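You operate a simulated robot arm through the tools that you are given. There is no shell and no other tool. Be economical: measure what you need, move in short steps, check, and stop when the job is done.

You run a simulated robot arm. Do the job below in one go: nothing can be reset, and whatever is moved stays where it is left.

TASK
Take the red rolled socks and leave it on top of the low blue box. Then put the three-pin plug head on top of the cedar block on the folding table top.
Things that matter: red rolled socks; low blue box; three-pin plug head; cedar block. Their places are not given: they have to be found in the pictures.

Only the result counts: the job must be done as asked and must still hold three seconds after the hand-in. Knocking over, shifting, dropping, spilling or breaking anything else fails it.

THE ROBOT
A 7-joint arm with a two-finger parallel gripper, fixed in place. Base frame: the origin is at the foot of the arm, x ahead of it, y to its left, z up; the work surface is at about z = 0. Readings come in cm, rad, newtons and seconds.
With the tool pointing down near the work surface it reaches from about 22 to 58 cm from the base axis. Its first joint turns from -1.152 to 1.152 rad. Payload 2.5 kg.
Tool frame: the origin (TCP) lies between the finger pads and is the grasp point; the fingertips stand 2.3 cm ahead of it; z points along the fingers, y is the line along which they close. Largest opening 9.4 cm; finger width 3.8, thickness 1; the body of the gripper, 5.4 by 9.6 cm, starts 3.9 cm behind the TCP.
Orientation is told as [roll, pitch, yaw] about the base's x, y, z axes, in that order, counted from this pose: with the fingers straight down and closing along the base's y, the tool's x points along the base's -x, its y along +y and its z along -z.

THE INTERFACE
- The arm moves only by the tool move_arm. Its argument "commands" is a list of rows, each a list of 7 numbers: the turn, a rotation vector about the tool's x, y, z in rad, then the shift along the tool's x, y, z in cm, then the opening in per cent of the stroke, from 0 (shut) to 100 (fully open). In form: [[wx, wy, wz, tx, ty, tz, grip], ...]. A call has 1 to 20 rows; each row shifts and turns the commanded pose from where the row before left it, along the tool's axes as they then stand. A row lasts 0.2 s, in which the tool goes at most 5 cm and 0.15 rad; a call with a longer step from one row to the next is refused whole, and so is a gripper value outside its range. Where a pose cannot be reached the arm comes as near as it can. A force on the tool above 40 N (or 10 N above the force at the start of the call, whichever is more), or a blocked arm, ends the call early, and 0.2 s more pass. The fingers move at their own pace (about 10.8 cm/s each) and stop on an object; they squeeze with about 36 N. The grip force told is the motor's: it shows also when the fingers shut on nothing. Time passes only in rows, and 0.2 s behind the last, so rows that do not move let the fingers close. It gives the time, the measured TCP pose, the force on the tool (base axes), the opening and the grip force at its end, in the units of the frame above (readings bear some noise).
- Cameras (640 x 400 px; columns grow to the right, rows downward): "scene" is fixed at [13.15, -42.19, 53.83]; the picture's right is [0.71, -0.70, 0.00], its down [-0.45, -0.45, -0.77] and it looks along [0.54, 0.55, -0.64] (base axes); focal length 216 px, centre (320, 200). "wrist" rides on the gripper at [-3.9, 0, -4.4] in the tool frame; the picture's right is [0.00, -1.00, 0.00], its down [0.97, 0.00, -0.24] and it looks along [0.24, 0.00, 0.97] (tool axes); focal length 218 px, centre (320, 200).
- get_image(camera): a new picture of that camera. It takes no simulated time.
- locate(camera, pixels): for up to 12 pixels [column, row] of the newest picture of that camera ("zoom" is the newest enlarged one), the place [x, y, z] in the base frame of the surface seen there, good to about 0.2 cm. It takes no simulated time.
- inspect(camera, box): a new picture of the part [left, top, right, bottom] of that camera's present view, enlarged. It takes no simulated time.
- sign_off(): hands the job in; it is judged then, once.

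Go step by step. Measure first, check grasps and placings, and put right what went wrong. The budget is 80 turns and 38 pictures, counting those below and the enlarged ones. Unless the task says otherwise, let go and move clear before handing in, and close with one line.

The tools are called as name(argument=value, ...) on one line, values as JSON. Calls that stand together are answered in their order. move_arm: Moves the arm, as the interface text tells. Its arguments: {"type":"object","properties":{"commands":{"type":"array"}},"required":["commands"]} The other tools are called the same way: get_image (camera) takes a picture; locate (camera, pixels) gives the place of the surface under pixels of a picture; inspect (camera, box) takes an enlarged picture of a part of a camera's view; sign_off () hands the job in.

At the start:

```text
time_s: 0.0
position: [32.09, -14.02, 38.2]
tool_rot: [0.001, 0.001, 0.0]
force: [-0.6, 0.1, -0.5]
finger_gap: 9.4
gripper_force: 0.0
```

scene: 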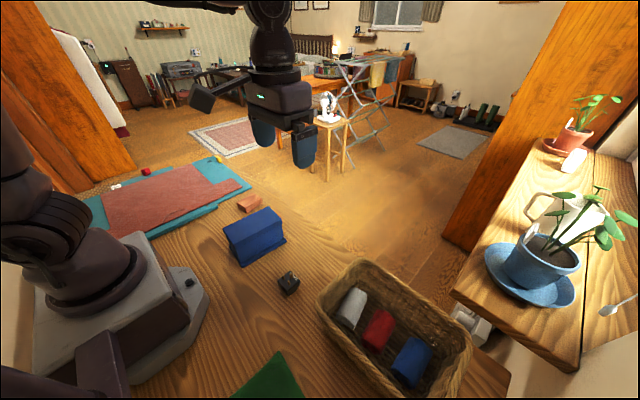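
wrist: 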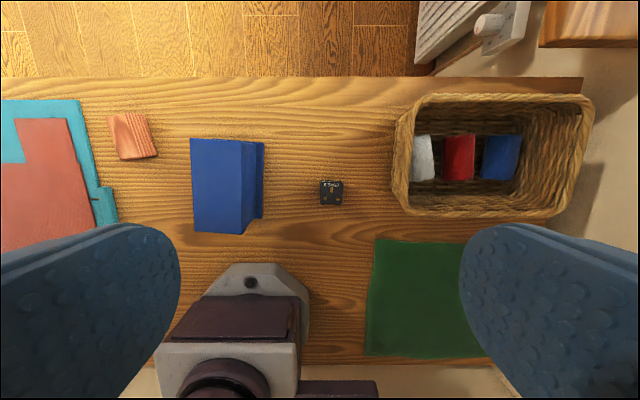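

The wrist view shows the basket with three rolls (red at about 460,157), the blue box (220,185), the plug (331,192) and the cedar block (132,136). I'll measure these.

locate(camera="wrist", pixels=[[460, 140], [460, 157], [460, 174], [447, 157], [473, 157], [424, 157], [485, 157], [220, 160], [195, 145], [238, 145], [238, 228], [258, 180]])

locate(camera="wrist", pixels=[[331, 186], [331, 200], [322, 192], [340, 192], [115, 118], [142, 116], [152, 150], [122, 155], [400, 150], [590, 130], [500, 100], [480, 212]])

inspect(camera="wrist", box=[380, 80, 600, 220])

inspect(camera="scene", box=[200, 180, 480, 400])

```text
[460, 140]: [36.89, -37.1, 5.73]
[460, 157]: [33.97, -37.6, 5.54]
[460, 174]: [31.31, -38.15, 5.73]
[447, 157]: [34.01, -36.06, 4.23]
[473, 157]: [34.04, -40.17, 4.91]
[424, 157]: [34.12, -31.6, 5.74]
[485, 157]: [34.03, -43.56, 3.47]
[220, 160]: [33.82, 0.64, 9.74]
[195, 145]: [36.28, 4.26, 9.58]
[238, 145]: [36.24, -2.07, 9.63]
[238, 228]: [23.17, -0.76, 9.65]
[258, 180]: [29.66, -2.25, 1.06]
```

```text
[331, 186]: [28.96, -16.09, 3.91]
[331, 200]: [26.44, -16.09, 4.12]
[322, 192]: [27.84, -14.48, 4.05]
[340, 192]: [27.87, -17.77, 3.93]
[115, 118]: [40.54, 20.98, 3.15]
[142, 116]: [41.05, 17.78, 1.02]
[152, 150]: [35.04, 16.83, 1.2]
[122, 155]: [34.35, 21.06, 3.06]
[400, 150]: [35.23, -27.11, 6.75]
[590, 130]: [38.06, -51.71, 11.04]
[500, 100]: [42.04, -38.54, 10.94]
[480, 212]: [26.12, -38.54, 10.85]
```

```text
2.86 times, centred on (490, 150) of wrist
```

zoom: 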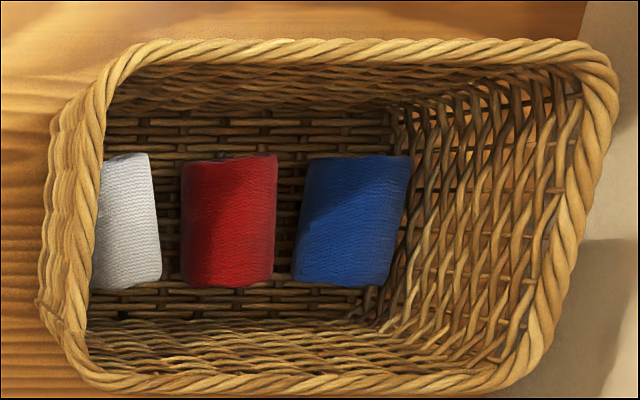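

```text
1.82 times, centred on (340, 290) of scene
```

zoom: 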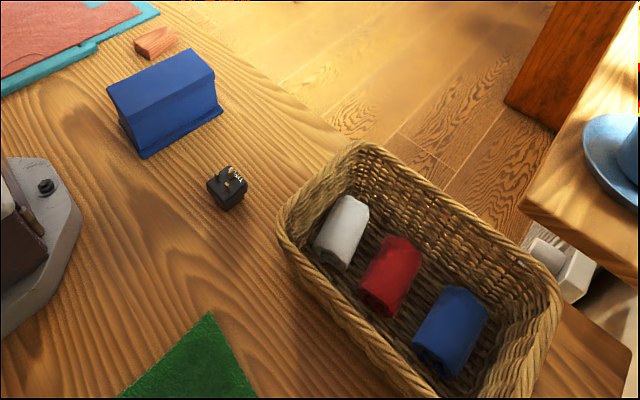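

Red socks lie along x at about (34.2, -37.7), top z ≈ 5.8; box top is at z ≈ 9.65. Next I move above the basket at z ≈ 24 for a closer look.

move_arm(commands=[[0, 0, 0, -0.32, -4, 2.3, 100], [0, 0, 0, -0.32, -4, 2.3, 100], [0, 0, 0, -0.32, -4, 2.3, 100], [0, 0, 0, -0.32, -4, 2.3, 100], [0, 0, 0, -0.32, -4, 2.3, 100], [0, 0, 0, -0.32, -3.8, 2.3, 100], [0, 0, 0, 0, 0, 0, 100]])

get_image(camera="wrist")

```text
time_s: 1.6
position: [33.87, -37.93, 24.42]
tool_rot: [0.0, -0.001, 0.001]
force: [-1.1, 0.1, 0.3]
finger_gap: 9.41
gripper_force: 0.2
```

```text
33 pictures are left
```

wrist: 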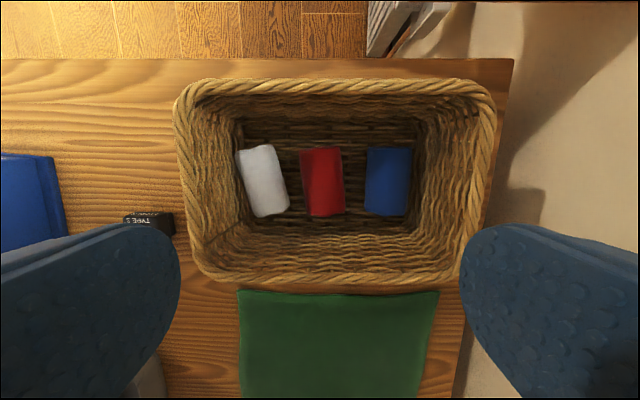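

inspect(camera="wrist", box=[230, 120, 430, 245])

locate(camera="wrist", pixels=[[322, 182], [308, 150], [337, 149], [318, 150], [312, 213], [340, 211], [325, 211], [285, 190], [295, 180], [355, 180], [350, 210], [369, 180]])

```text
3.20 times, centred on (330, 182) of wrist
```

zoom: 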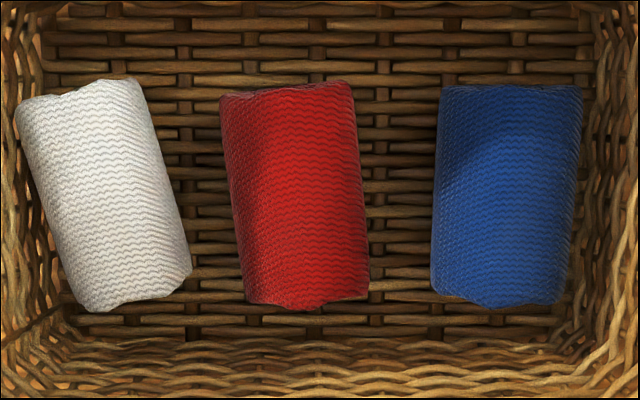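

```text
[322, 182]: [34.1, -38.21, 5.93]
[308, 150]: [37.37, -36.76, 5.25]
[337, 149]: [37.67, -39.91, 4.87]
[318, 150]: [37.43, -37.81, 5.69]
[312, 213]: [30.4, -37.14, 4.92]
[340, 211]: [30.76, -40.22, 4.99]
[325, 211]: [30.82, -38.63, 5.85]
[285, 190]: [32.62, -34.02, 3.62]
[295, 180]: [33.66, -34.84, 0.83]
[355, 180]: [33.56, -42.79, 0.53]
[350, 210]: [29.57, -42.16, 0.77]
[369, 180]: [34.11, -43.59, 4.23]
```

The red roll is centred near (34.2, -38.3), 4.7 wide, tilted ~0.1 rad, with ~1.9 cm gaps to its neighbours. I go to just above it with opening ~6 cm and check.

move_arm(commands=[[0, 0, 0, -0.6, -0.35, 3, 64], [0, 0, -0.1, 0, 0, 3, 64], [0, 0, 0, 0, 0, 3, 64], [0, 0, 0, 0, 0, 3, 64], [0, 0, 0, 0, 0, 3, 64], [0, 0, 0, 0, 0, 0, 64]])

get_image(camera="wrist")

```text
time_s: 3.0
position: [34.54, -38.1, 9.39]
tool_rot: [0.002, -0.001, 0.1]
force: [-0.4, -0.1, -0.4]
finger_gap: 6.01
gripper_force: 0.0
```

```text
31 pictures are left
```

wrist: 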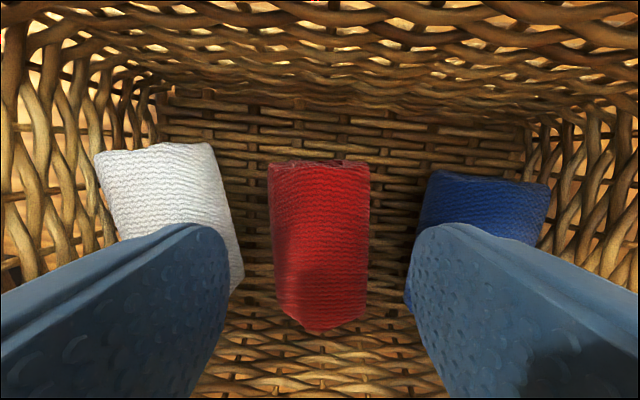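

The roll is centred (columns 270–370) and clear of both fingers. I descend, close and check.

move_arm(commands=[[0, 0, 0, 0, -0.1, 1.5, 62], [0, 0, 0, 0, 0, 1.5, 62], [0, 0, 0, 0, 0, 1.5, 62], [0, 0, 0, 0, 0, 1.2, 62], [0, 0, 0, 0, 0, 0, 62], [0, 0, 0, 0, 0, 0, 30], [0, 0, 0, 0, 0, 0, 30], [0, 0, 0, 0, 0, 0, 30]])

```text
time_s: 4.0
position: [34.6, -38.34, 4.44]
tool_rot: [-0.001, 0.004, 0.092]
force: [-3.2, 3.5, 9.5]
finger_gap: 5.84
gripper_force: 0.1
stopped in row 5: the force on the tool passed its limit (the readings are from after the stop); the commanded pose is now the measured one
```

Contact at z 4.44, earlier than expected; I look before going on.

get_image(camera="wrist")

inspect(camera="scene", box=[300, 240, 480, 400])

```text
30 pictures are left
```

wrist: 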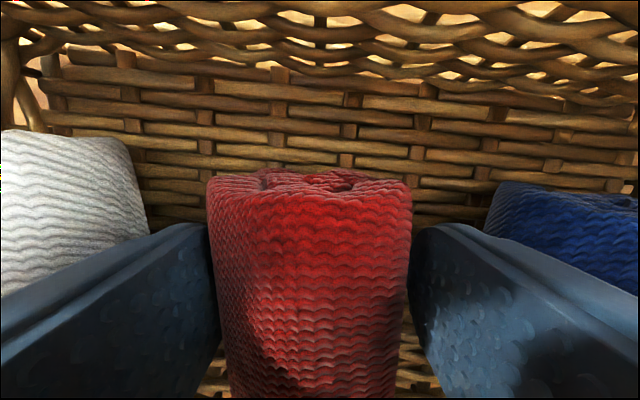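

```text
2.50 times, centred on (390, 320) of scene
```

zoom: 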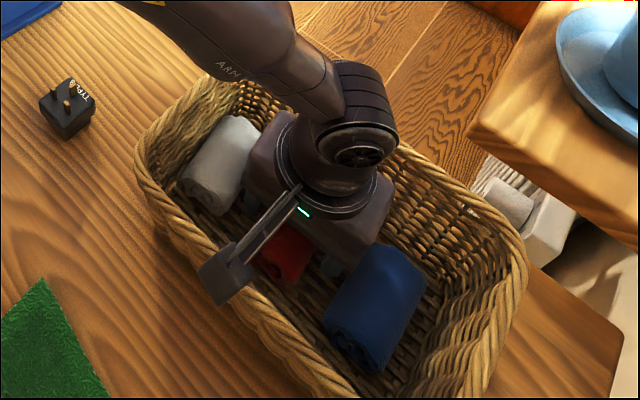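

The tips are already below the roll's mid-height (z ≈ 3.3), with the left finger brushing it, so I can close here.

move_arm(commands=[[0, 0, 0, 0, 0.1, 0, 50], [0, 0, 0, 0, 0, 0, 40], [0, 0, 0, 0, 0, 0, 30], [0, 0, 0, 0, 0, 0, 30]])

```text
time_s: 5.0
position: [34.46, -38.29, 4.5]
tool_rot: [-0.003, 0.003, 0.093]
force: [-5.0, -3.7, 13.1]
finger_gap: 5.49
gripper_force: 36.1
```

Gripped at 5.49 cm with 36 N. Lift slowly.

move_arm(commands=[[0, 0, 0, 0, 0, -1, 30], [0, 0, 0, 0, 0, -1.5, 30], [0, 0, 0, 0, 0, -2, 30], [0, 0, 0, 0, 0, -2.5, 30], [0, 0, 0, 0, 0, -3, 30], [0, 0, 0, 0, 0, -3, 30], [0, 0, 0, 0, 0, -3, 30], [0, 0, 0, 0, 0, 0, 30]])

get_image(camera="wrist")

get_image(camera="scene")

```text
time_s: 6.8
position: [34.68, -38.29, 20.37]
tool_rot: [0.001, 0.004, 0.095]
force: [0.2, 0.0, -0.4]
finger_gap: 5.51
gripper_force: 36.3
```

```text
28 pictures are left
```

wrist: 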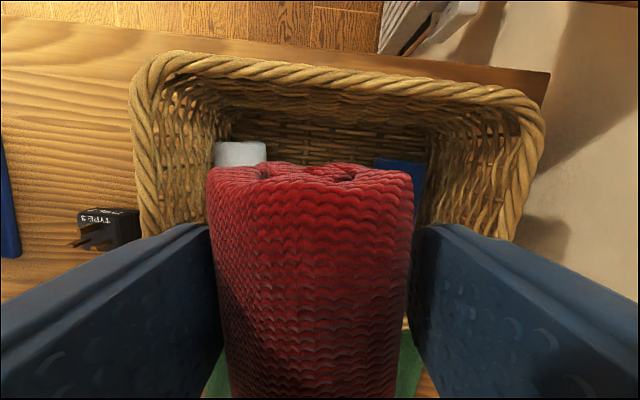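

```text
27 pictures are left
```

scene: 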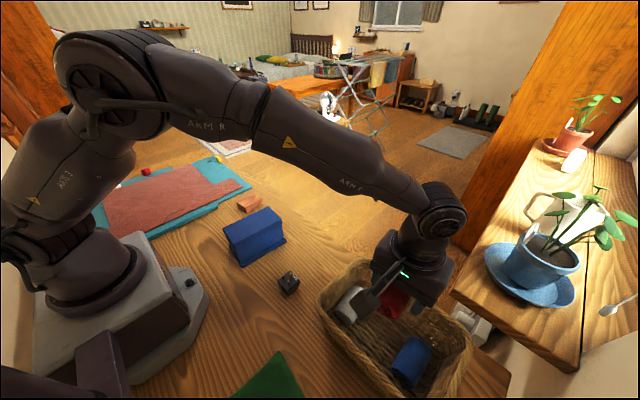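

The roll came out cleanly and the others stayed. I carry it at z ≈ 22 over the box.

move_arm(commands=[[0, 0, 0.095, 0, 0, -1.5, 30], [0, 0, 0, 0.3, 3, 0, 30], [0, 0, 0, 0.5, 4.2, 0, 30], [0, 0, 0, 0.5, 4.2, 0, 30], [0, 0, 0, 0.5, 4.2, 0, 30], [0, 0, 0, 0.5, 4.2, 0, 30], [0, 0, 0, 0.5, 4.2, 0, 30], [0, 0, 0, 0.5, 4.2, 0, 30], [0, 0, 0, 0.5, 4.2, 0, 30], [0, 0, 0, 0.5, 4, 0, 30], [0, 0, 0, 0.3, 2.6, 0, 30], [0, 0, 0, 0, 0, 0, 30]])

get_image(camera="wrist")

inspect(camera="scene", box=[180, 150, 340, 300])

```text
time_s: 9.4
position: [30.12, 0.9, 21.89]
tool_rot: [-0.001, 0.004, -0.003]
force: [0.3, 0.2, -0.1]
finger_gap: 5.52
gripper_force: 36.5
```

```text
26 pictures are left
```

wrist: 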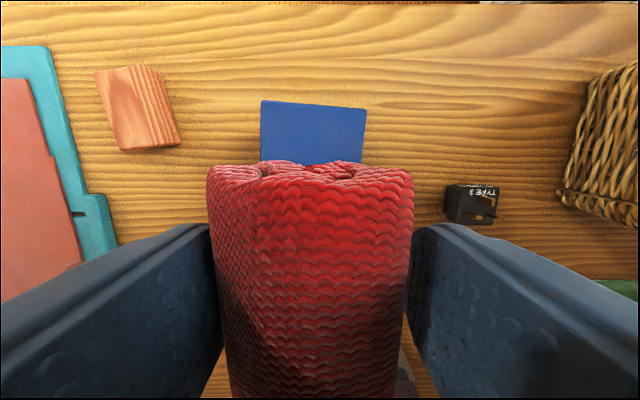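

```text
2.67 times, centred on (260, 225) of scene
```

zoom: 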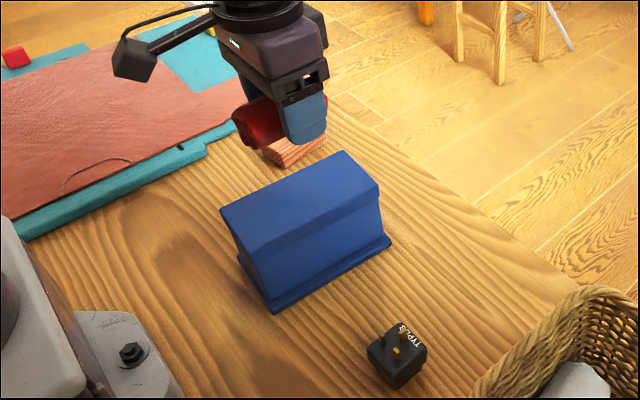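

Socks held above the box. I measure box top corners in this wrist view and the scene zoom.

locate(camera="zoom", pixels=[[224, 208], [342, 156], [376, 186], [240, 250], [260, 225], [330, 182], [300, 205], [255, 242]])

locate(camera="wrist", pixels=[[264, 103], [362, 111], [264, 156], [359, 158], [312, 130]])

```text
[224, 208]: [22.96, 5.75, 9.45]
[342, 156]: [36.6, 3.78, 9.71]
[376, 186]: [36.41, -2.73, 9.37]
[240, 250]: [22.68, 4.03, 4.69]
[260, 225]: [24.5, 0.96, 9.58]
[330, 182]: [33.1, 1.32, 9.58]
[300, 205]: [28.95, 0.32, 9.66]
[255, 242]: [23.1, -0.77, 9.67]
```

```text
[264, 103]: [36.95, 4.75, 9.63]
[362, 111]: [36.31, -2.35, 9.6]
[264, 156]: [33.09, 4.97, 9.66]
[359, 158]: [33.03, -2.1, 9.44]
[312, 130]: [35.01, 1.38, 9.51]
```

Box top centre ≈ (29.8, 1.7), yaw ≈ -0.1. I align and lower to just above contact.

move_arm(commands=[[0, 0, 0, -0.1, 0.85, 1.5, 30], [0, 0, 0.1, 0, 0, 2, 30], [0, 0, 0, 0, 0, 2, 30], [0, 0, 0, 0, 0, 1.5, 30], [0, 0, 0, 0, 0, 0.8, 30], [0, 0, 0, 0, 0, 0, 30]])

inspect(camera="scene", box=[200, 150, 320, 270])

```text
time_s: 10.8
position: [30.45, 1.71, 14.03]
tool_rot: [-0.001, 0.003, -0.101]
force: [-0.2, -0.4, 0.0]
finger_gap: 5.47
gripper_force: 36.1
```

```text
3.33 times, centred on (260, 210) of scene
```

zoom: 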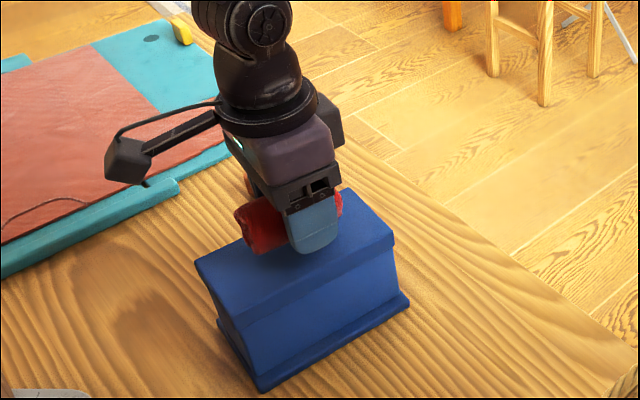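

About 0.6 cm above contact by estimate. Lower in small steps.

move_arm(commands=[[0, 0, 0, 0.15, 0, 0.25, 30], [0, 0, 0, 0, 0, 0.2, 30], [0, 0, 0, 0, 0, 0, 30]])

move_arm(commands=[[0, 0, 0, 0, 0, 0.15, 30], [0, 0, 0, 0, 0, 0, 30]])

```text
time_s: 11.6
position: [30.11, 1.72, 13.6]
tool_rot: [0.0, 0.003, -0.102]
force: [0.4, 0.3, -1.1]
finger_gap: 5.5
gripper_force: 36.0
```

```text
time_s: 12.2
position: [29.92, 1.66, 13.4]
tool_rot: [-0.001, 0.005, -0.1]
force: [0.6, 0.8, -0.2]
finger_gap: 5.47
gripper_force: 36.2
```

move_arm(commands=[[0, 0, 0, 0, 0, 0.15, 30], [0, 0, 0, 0, 0, 0, 30]])

inspect(camera="scene", box=[220, 180, 300, 240])

```text
time_s: 12.8
position: [30.09, 1.65, 13.38]
tool_rot: [0.0, 0.004, -0.1]
force: [0.5, -0.5, -0.2]
finger_gap: 5.5
gripper_force: 36.3
```

```text
6.67 times, centred on (260, 210) of scene
```

zoom: 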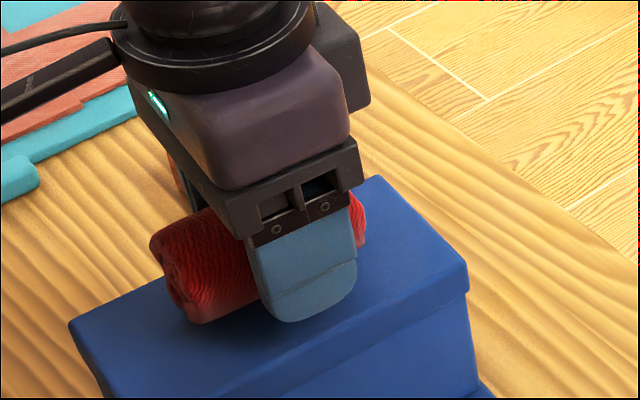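

Still no contact force; continue down in small steps.

move_arm(commands=[[0, 0, 0, 0, 0, 0.2, 30], [0, 0, 0, 0, 0, 0, 30]])

move_arm(commands=[[0, 0, 0, 0, 0, 0.15, 30], [0, 0, 0, 0, 0, 0, 30]])

```text
time_s: 13.4
position: [30.07, 1.69, 13.08]
tool_rot: [0.001, 0.004, -0.102]
force: [-0.2, -0.3, 5.1]
finger_gap: 5.52
gripper_force: 35.8
```

```text
time_s: 14.0
position: [30.19, 1.69, 13.09]
tool_rot: [-0.002, 0.0, -0.102]
force: [0.6, -1.5, 24.6]
finger_gap: 5.51
gripper_force: 36.8
```

Contact (24.6 N). I ease up slightly, open, and raise clear.

move_arm(commands=[[0, 0, 0, 0, 0, -0.15, 30], [0, 0, 0, 0, 0, 0, 58], [0, 0, 0, 0, 0, 0, 64], [0, 0, 0, 0, 0, 0, 75], [0, 0, 0, 0, 0, 0, 80], [0, 0, 0, 0, 0, -1, 80], [0, 0, 0, 0, 0, -2, 80], [0, 0, 0, 0, 0, -3, 80], [0, 0, 0, 0, 0, -3, 80], [0, 0, 0, 0, 0, 0, 80]])

get_image(camera="wrist")

inspect(camera="scene", box=[200, 170, 320, 270])

```text
time_s: 16.2
position: [30.1, 1.62, 22.21]
tool_rot: [0.001, 0.004, -0.1]
force: [0.2, -0.6, -0.1]
finger_gap: 7.51
gripper_force: 0.0
```

```text
22 pictures are left
```

wrist: 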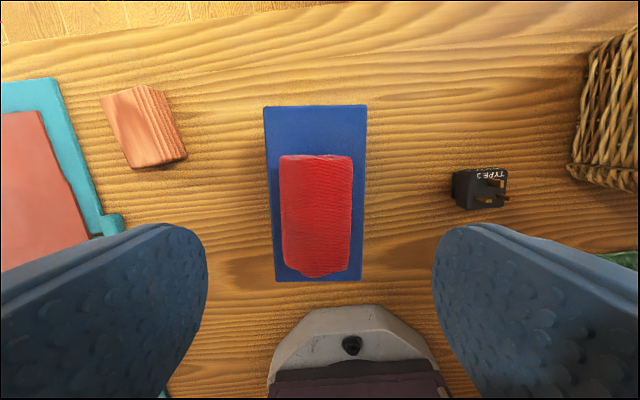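

```text
4.00 times, centred on (260, 220) of scene
```

zoom: 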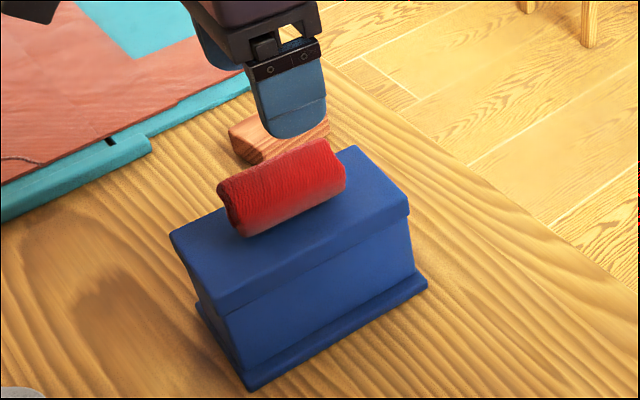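

Socks rest squarely on the box. Next I move above the plug at about (27.8, -16.1) to look closely.

move_arm(commands=[[0, 0, -0.1, 0, 0, 0, 80], [0, 0, 0, 0.5, -4.4, 0, 80], [0, 0, 0, 0.5, -4.4, 0, 80], [0, 0, 0, 0.5, -4.4, 0, 80], [0, 0, 0, 0.5, -4.4, 1, 80], [0, 0, 0, 0, 0, 2.5, 80], [0, 0, 0, 0, 0, 2.5, 80], [0, 0, 0, 0, 0, 0, 80]])

get_image(camera="wrist")

inspect(camera="scene", box=[260, 255, 320, 305])

```text
time_s: 18.0
position: [27.93, -16.03, 15.98]
tool_rot: [0.002, 0.003, -0.002]
force: [0.3, -0.4, 0.4]
finger_gap: 7.53
gripper_force: 0.0
```

```text
20 pictures are left
```

wrist: 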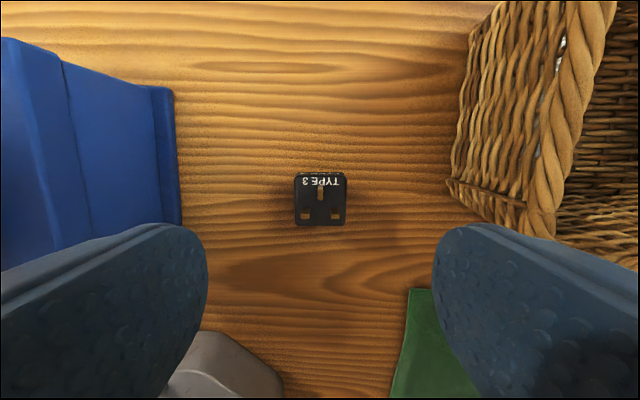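

```text
8.00 times, centred on (290, 280) of scene
```

zoom: 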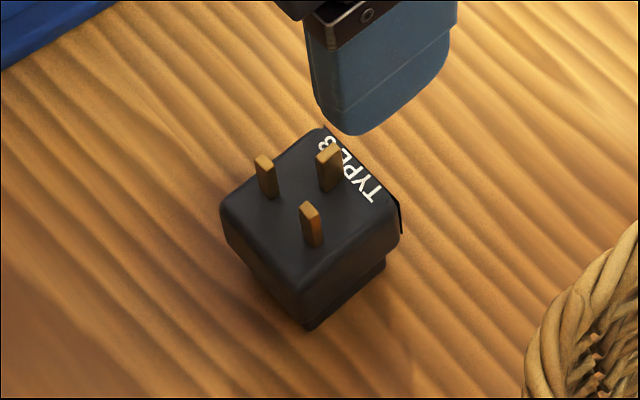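

locate(camera="wrist", pixels=[[298, 200], [344, 200], [320, 222], [320, 177], [319, 190], [305, 215], [335, 215], [320, 205]])

locate(camera="zoom", pixels=[[225, 205], [320, 132], [395, 205], [295, 275], [305, 322], [380, 275], [263, 160], [308, 208], [330, 150], [285, 210]])

```text
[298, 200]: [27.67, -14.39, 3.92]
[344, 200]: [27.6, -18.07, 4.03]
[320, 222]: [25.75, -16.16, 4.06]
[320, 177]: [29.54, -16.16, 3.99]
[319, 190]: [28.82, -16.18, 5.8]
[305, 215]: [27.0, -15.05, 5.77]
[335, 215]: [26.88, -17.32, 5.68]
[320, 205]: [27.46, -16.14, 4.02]
```

```text
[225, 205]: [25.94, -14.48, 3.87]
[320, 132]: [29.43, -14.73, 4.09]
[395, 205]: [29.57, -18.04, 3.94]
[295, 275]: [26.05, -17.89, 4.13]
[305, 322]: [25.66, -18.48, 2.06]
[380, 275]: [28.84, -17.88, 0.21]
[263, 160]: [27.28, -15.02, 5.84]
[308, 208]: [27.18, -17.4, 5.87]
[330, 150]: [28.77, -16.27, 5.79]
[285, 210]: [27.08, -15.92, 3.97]
```

The plug stands pins-up: body centred at (27.6, -16.2), about 4 cm wide, top z 4.0, pins to 5.85. I grasp along y with the TCP at z 3.0.

move_arm(commands=[[0, 0, 0, 0.3, -0.17, 3, 75], [0, 0, 0, 0, 0, 3, 75], [0, 0, 0, 0, 0, 3, 75], [0, 0, 0, 0, 0, 2, 75], [0, 0, 0, 0, 0, 1.2, 75], [0, 0, 0, 0, 0, 0.75, 75], [0, 0, 0, 0, 0, 0, 75], [0, 0, 0, 0, 0, 0, 50], [0, 0, 0, 0, 0, 0, 30], [0, 0, 0, 0, 0, 0, 25], [0, 0, 0, 0, 0, 0, 25]])

```text
time_s: 20.4
position: [27.66, -16.05, 3.19]
tool_rot: [0.0, 0.004, -0.003]
force: [0.9, 0.1, 0.1]
finger_gap: 4.1
gripper_force: 35.8
```

Gripped at 4.1 cm. Lift to z ≈ 24 and carry over toward the cedar block, above the socks.

move_arm(commands=[[0, 0, 0, 0, 0, -1, 25], [0, 0, 0, 0, 0, -3, 25], [0, 0, 0, 0, 0, -4, 25], [0, 0, 0, 0, 0, -4.5, 25], [0, 0, 0, 0, 0, -4.5, 25], [0, 0, 0, 0, 0, -4, 25], [0, 0, 0, -0.5, 4.2, 0, 25], [0, 0, 0, -0.5, 4.2, 0, 25], [0, 0, 0, -0.5, 4.2, 0, 25], [0, 0, 0, -0.5, 4.2, 0, 25], [0, 0, 0, -0.5, 4.2, 0, 25], [0, 0, 0, -0.5, 4.2, 0, 25], [0, 0, 0, -0.5, 4.2, 0, 25], [0, 0, 0, -0.5, 4.2, 0, 25], [0, 0, 0, 0, 0, 0, 25]])

get_image(camera="wrist")

inspect(camera="scene", box=[200, 160, 320, 260])

```text
time_s: 23.6
position: [31.68, 17.6, 24.08]
tool_rot: [-0.001, 0.003, -0.001]
force: [-0.5, -0.2, -0.2]
finger_gap: 4.11
gripper_force: 36.2
```

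```text
18 pictures are left
```

wrist: 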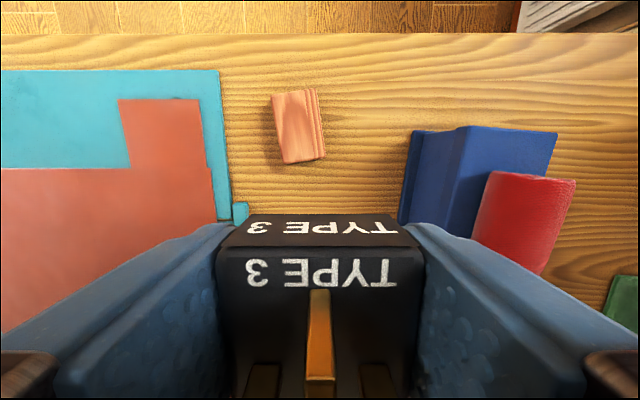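

```text
4.00 times, centred on (260, 210) of scene
```

zoom: 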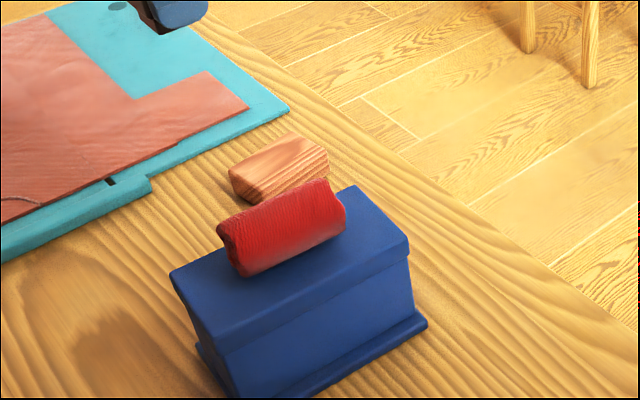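

The cedar block appears at (297,126) in the wrist view; I measure its top.

inspect(camera="wrist", box=[250, 75, 350, 175])

locate(camera="wrist", pixels=[[274, 97], [304, 93], [313, 92], [285, 161], [314, 157], [322, 155], [290, 127], [303, 125], [315, 125], [281, 130], [308, 125]])

```text
4.00 times, centred on (300, 125) of wrist
```

zoom: 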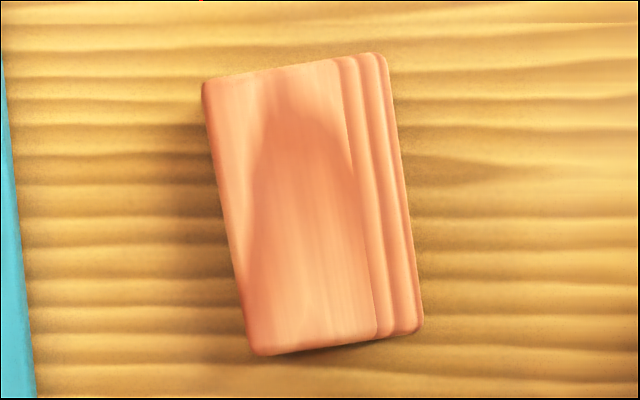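

```text
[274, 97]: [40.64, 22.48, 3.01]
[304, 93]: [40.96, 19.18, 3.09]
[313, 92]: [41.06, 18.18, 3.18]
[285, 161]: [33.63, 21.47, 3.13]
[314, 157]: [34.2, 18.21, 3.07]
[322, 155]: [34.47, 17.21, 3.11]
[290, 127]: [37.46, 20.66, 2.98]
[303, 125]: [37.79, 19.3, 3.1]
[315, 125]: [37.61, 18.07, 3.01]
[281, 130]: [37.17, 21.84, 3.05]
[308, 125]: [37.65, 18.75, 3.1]
```

Block top is flat at z ≈ 3.05, centre (37.5, 19.85), yaw ≈ +0.14. I move over it and lower to just above contact.

move_arm(commands=[[0, 0, 0, -2.9, 1.1, 0, 25], [0, 0, 0, -2.92, 1.15, 0, 25], [0, 0, -0.14, 0, 0, 3, 25], [0, 0, 0, 0, 0, 3.5, 25], [0, 0, 0, 0, 0, 3.5, 25], [0, 0, 0, 0, 0, 3, 25], [0, 0, 0, 0, 0, 2.4, 25], [0, 0, 0, 0, 0, 1.2, 25], [0, 0, 0, 0, 0, 0, 25]])

inspect(camera="scene", box=[210, 150, 310, 230])

get_image(camera="wrist")

```text
time_s: 25.6
position: [37.61, 19.69, 7.5]
tool_rot: [0.003, 0.003, 0.139]
force: [-0.3, -0.5, 0.2]
finger_gap: 4.08
gripper_force: 36.1
```

```text
5.00 times, centred on (260, 190) of scene
```

zoom: 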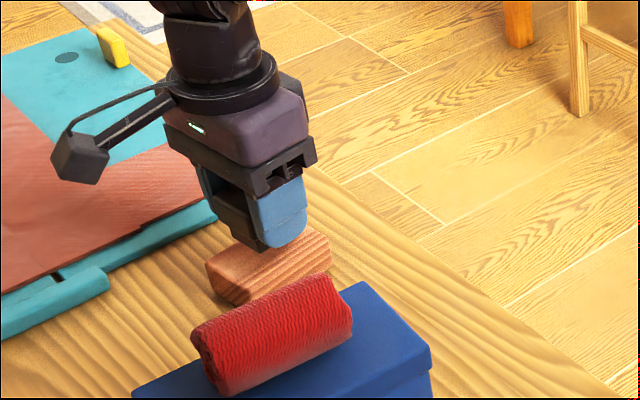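

```text
14 pictures are left
```

wrist: 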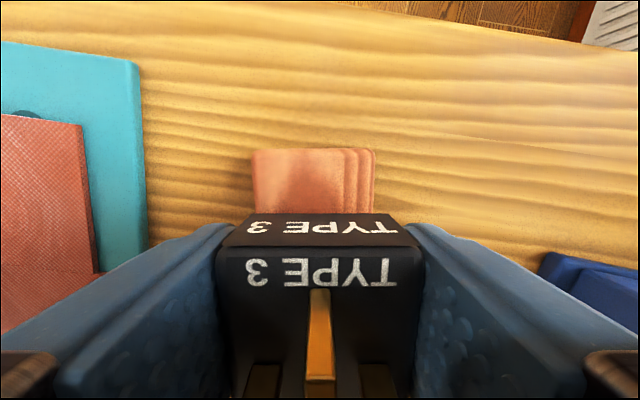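

Aligned; block centre column is 314, i.e. about 0.2 cm to +y. I correct that and lower gently.

move_arm(commands=[[0, 0, 0, 0, 0.2, 0.3, 25], [0, 0, 0, 0, 0, 0.3, 25], [0, 0, 0, 0, 0, 0.25, 25], [0, 0, 0, 0, 0, 0, 25]])

move_arm(commands=[[0, 0, 0, 0, 0, 0.2, 25], [0, 0, 0, 0, 0, 0, 25]])

```text
time_s: 26.6
position: [37.52, 20.06, 6.66]
tool_rot: [0.002, 0.003, 0.137]
force: [-0.3, 0.1, -1.3]
finger_gap: 4.09
gripper_force: 36.2
```

```text
time_s: 27.2
position: [37.5, 19.98, 6.42]
tool_rot: [0.002, 0.003, 0.138]
force: [0.3, 0.4, -0.9]
finger_gap: 4.1
gripper_force: 36.4
```

move_arm(commands=[[0, 0, 0, 0, 0, 0.15, 25], [0, 0, 0, 0, 0, 0, 25]])

```text
time_s: 27.8
position: [37.55, 19.98, 6.29]
tool_rot: [0.001, 0.004, 0.137]
force: [0.1, 0.3, 0.4]
finger_gap: 4.12
gripper_force: 35.5
```

No contact yet; another small step.

move_arm(commands=[[0, 0, 0, 0, 0, 0.12, 25], [0, 0, 0, 0, 0, 0, 25]])

```text
time_s: 28.4
position: [37.52, 19.91, 6.2]
tool_rot: [0.003, 0.003, 0.139]
force: [0.0, -0.3, 0.0]
finger_gap: 4.12
gripper_force: 35.6
```

move_arm(commands=[[0, 0, 0, 0, 0, 0.12, 25], [0, 0, 0, 0, 0, 0, 25]])

```text
time_s: 29.0
position: [37.5, 19.98, 6.08]
tool_rot: [0.0, 0.004, 0.139]
force: [0.9, 1.0, -0.4]
finger_gap: 4.09
gripper_force: 36.1
```

move_arm(commands=[[0, 0, 0, 0, 0, 0.12, 25], [0, 0, 0, 0, 0, 0, 25]])

inspect(camera="scene", box=[230, 180, 280, 220])

```text
time_s: 29.6
position: [37.54, 19.94, 6.1]
tool_rot: [0.002, 0.002, 0.138]
force: [-3.7, -1.7, 13.2]
finger_gap: 4.13
gripper_force: 35.4
```

```text
10.00 times, centred on (255, 200) of scene
```

zoom: 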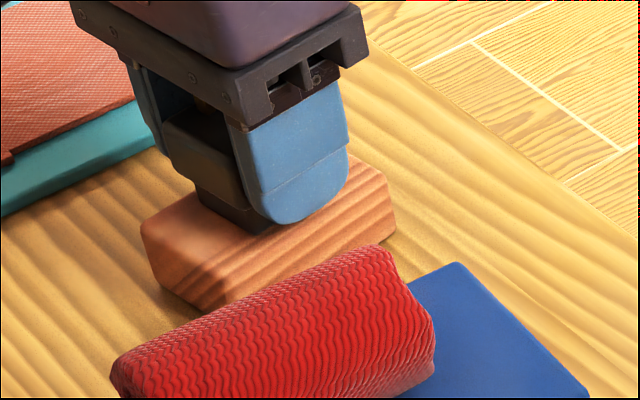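

Contact (13 N) with the plug base on the block. Open gently and rise straight up.

move_arm(commands=[[0, 0, 0, 0, 0, -0.05, 25], [0, 0, 0, 0, 0, 0, 46], [0, 0, 0, 0, 0, 0, 55], [0, 0, 0, 0, 0, 0, 70], [0, 0, 0, 0, 0, 0, 70], [0, 0, 0, 0, 0, -1, 70], [0, 0, 0, 0, 0, -2, 70], [0, 0, 0, 0, 0, -4, 70], [0, 0, 0, 0, 0, -4, 70], [0, 0, 0, 0, 0, -4, 70], [0, 0, 0, 0, 0, 0, 70]])

get_image(camera="wrist")

get_image(camera="scene")

inspect(camera="scene", box=[210, 160, 310, 240])

```text
time_s: 32.0
position: [37.7, 20.05, 21.18]
tool_rot: [0.001, 0.003, 0.139]
force: [-0.1, 0.2, 0.4]
finger_gap: 6.6
gripper_force: 0.0
```

```text
12 pictures are left
```

wrist: 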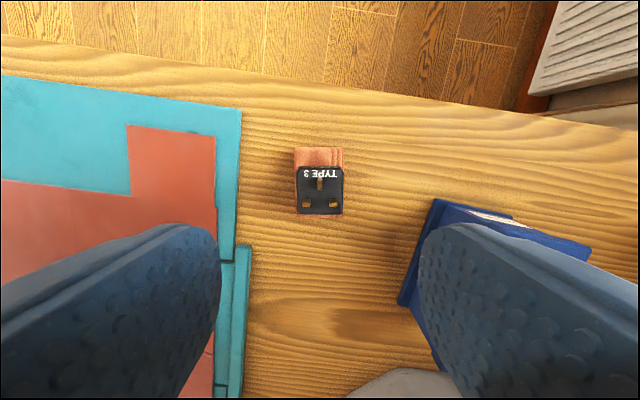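

```text
11 pictures are left
```

scene: 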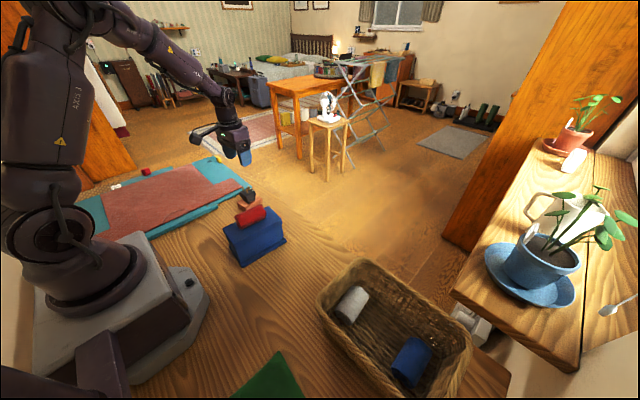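

```text
5.00 times, centred on (260, 200) of scene
```

zoom: 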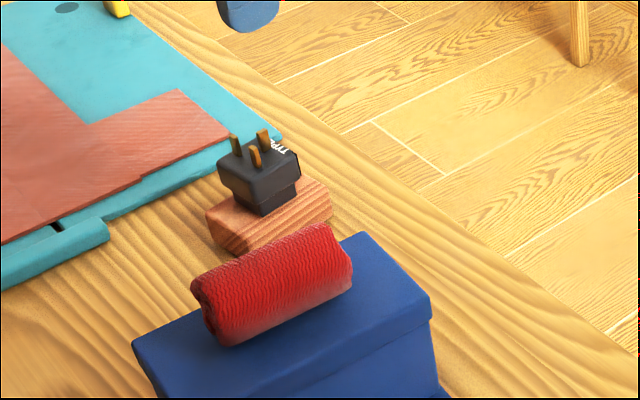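

Both items are standing as asked: the socks lie on the blue box and the plug is upright on the cedar block. The gripper is clear and everything else is undisturbed, so I hand in.

sign_off()

```text
The job is handed in.
```

The red rolled socks are on top of the low blue box, the three-pin plug head is upright on the cedar block, and the job is handed in.
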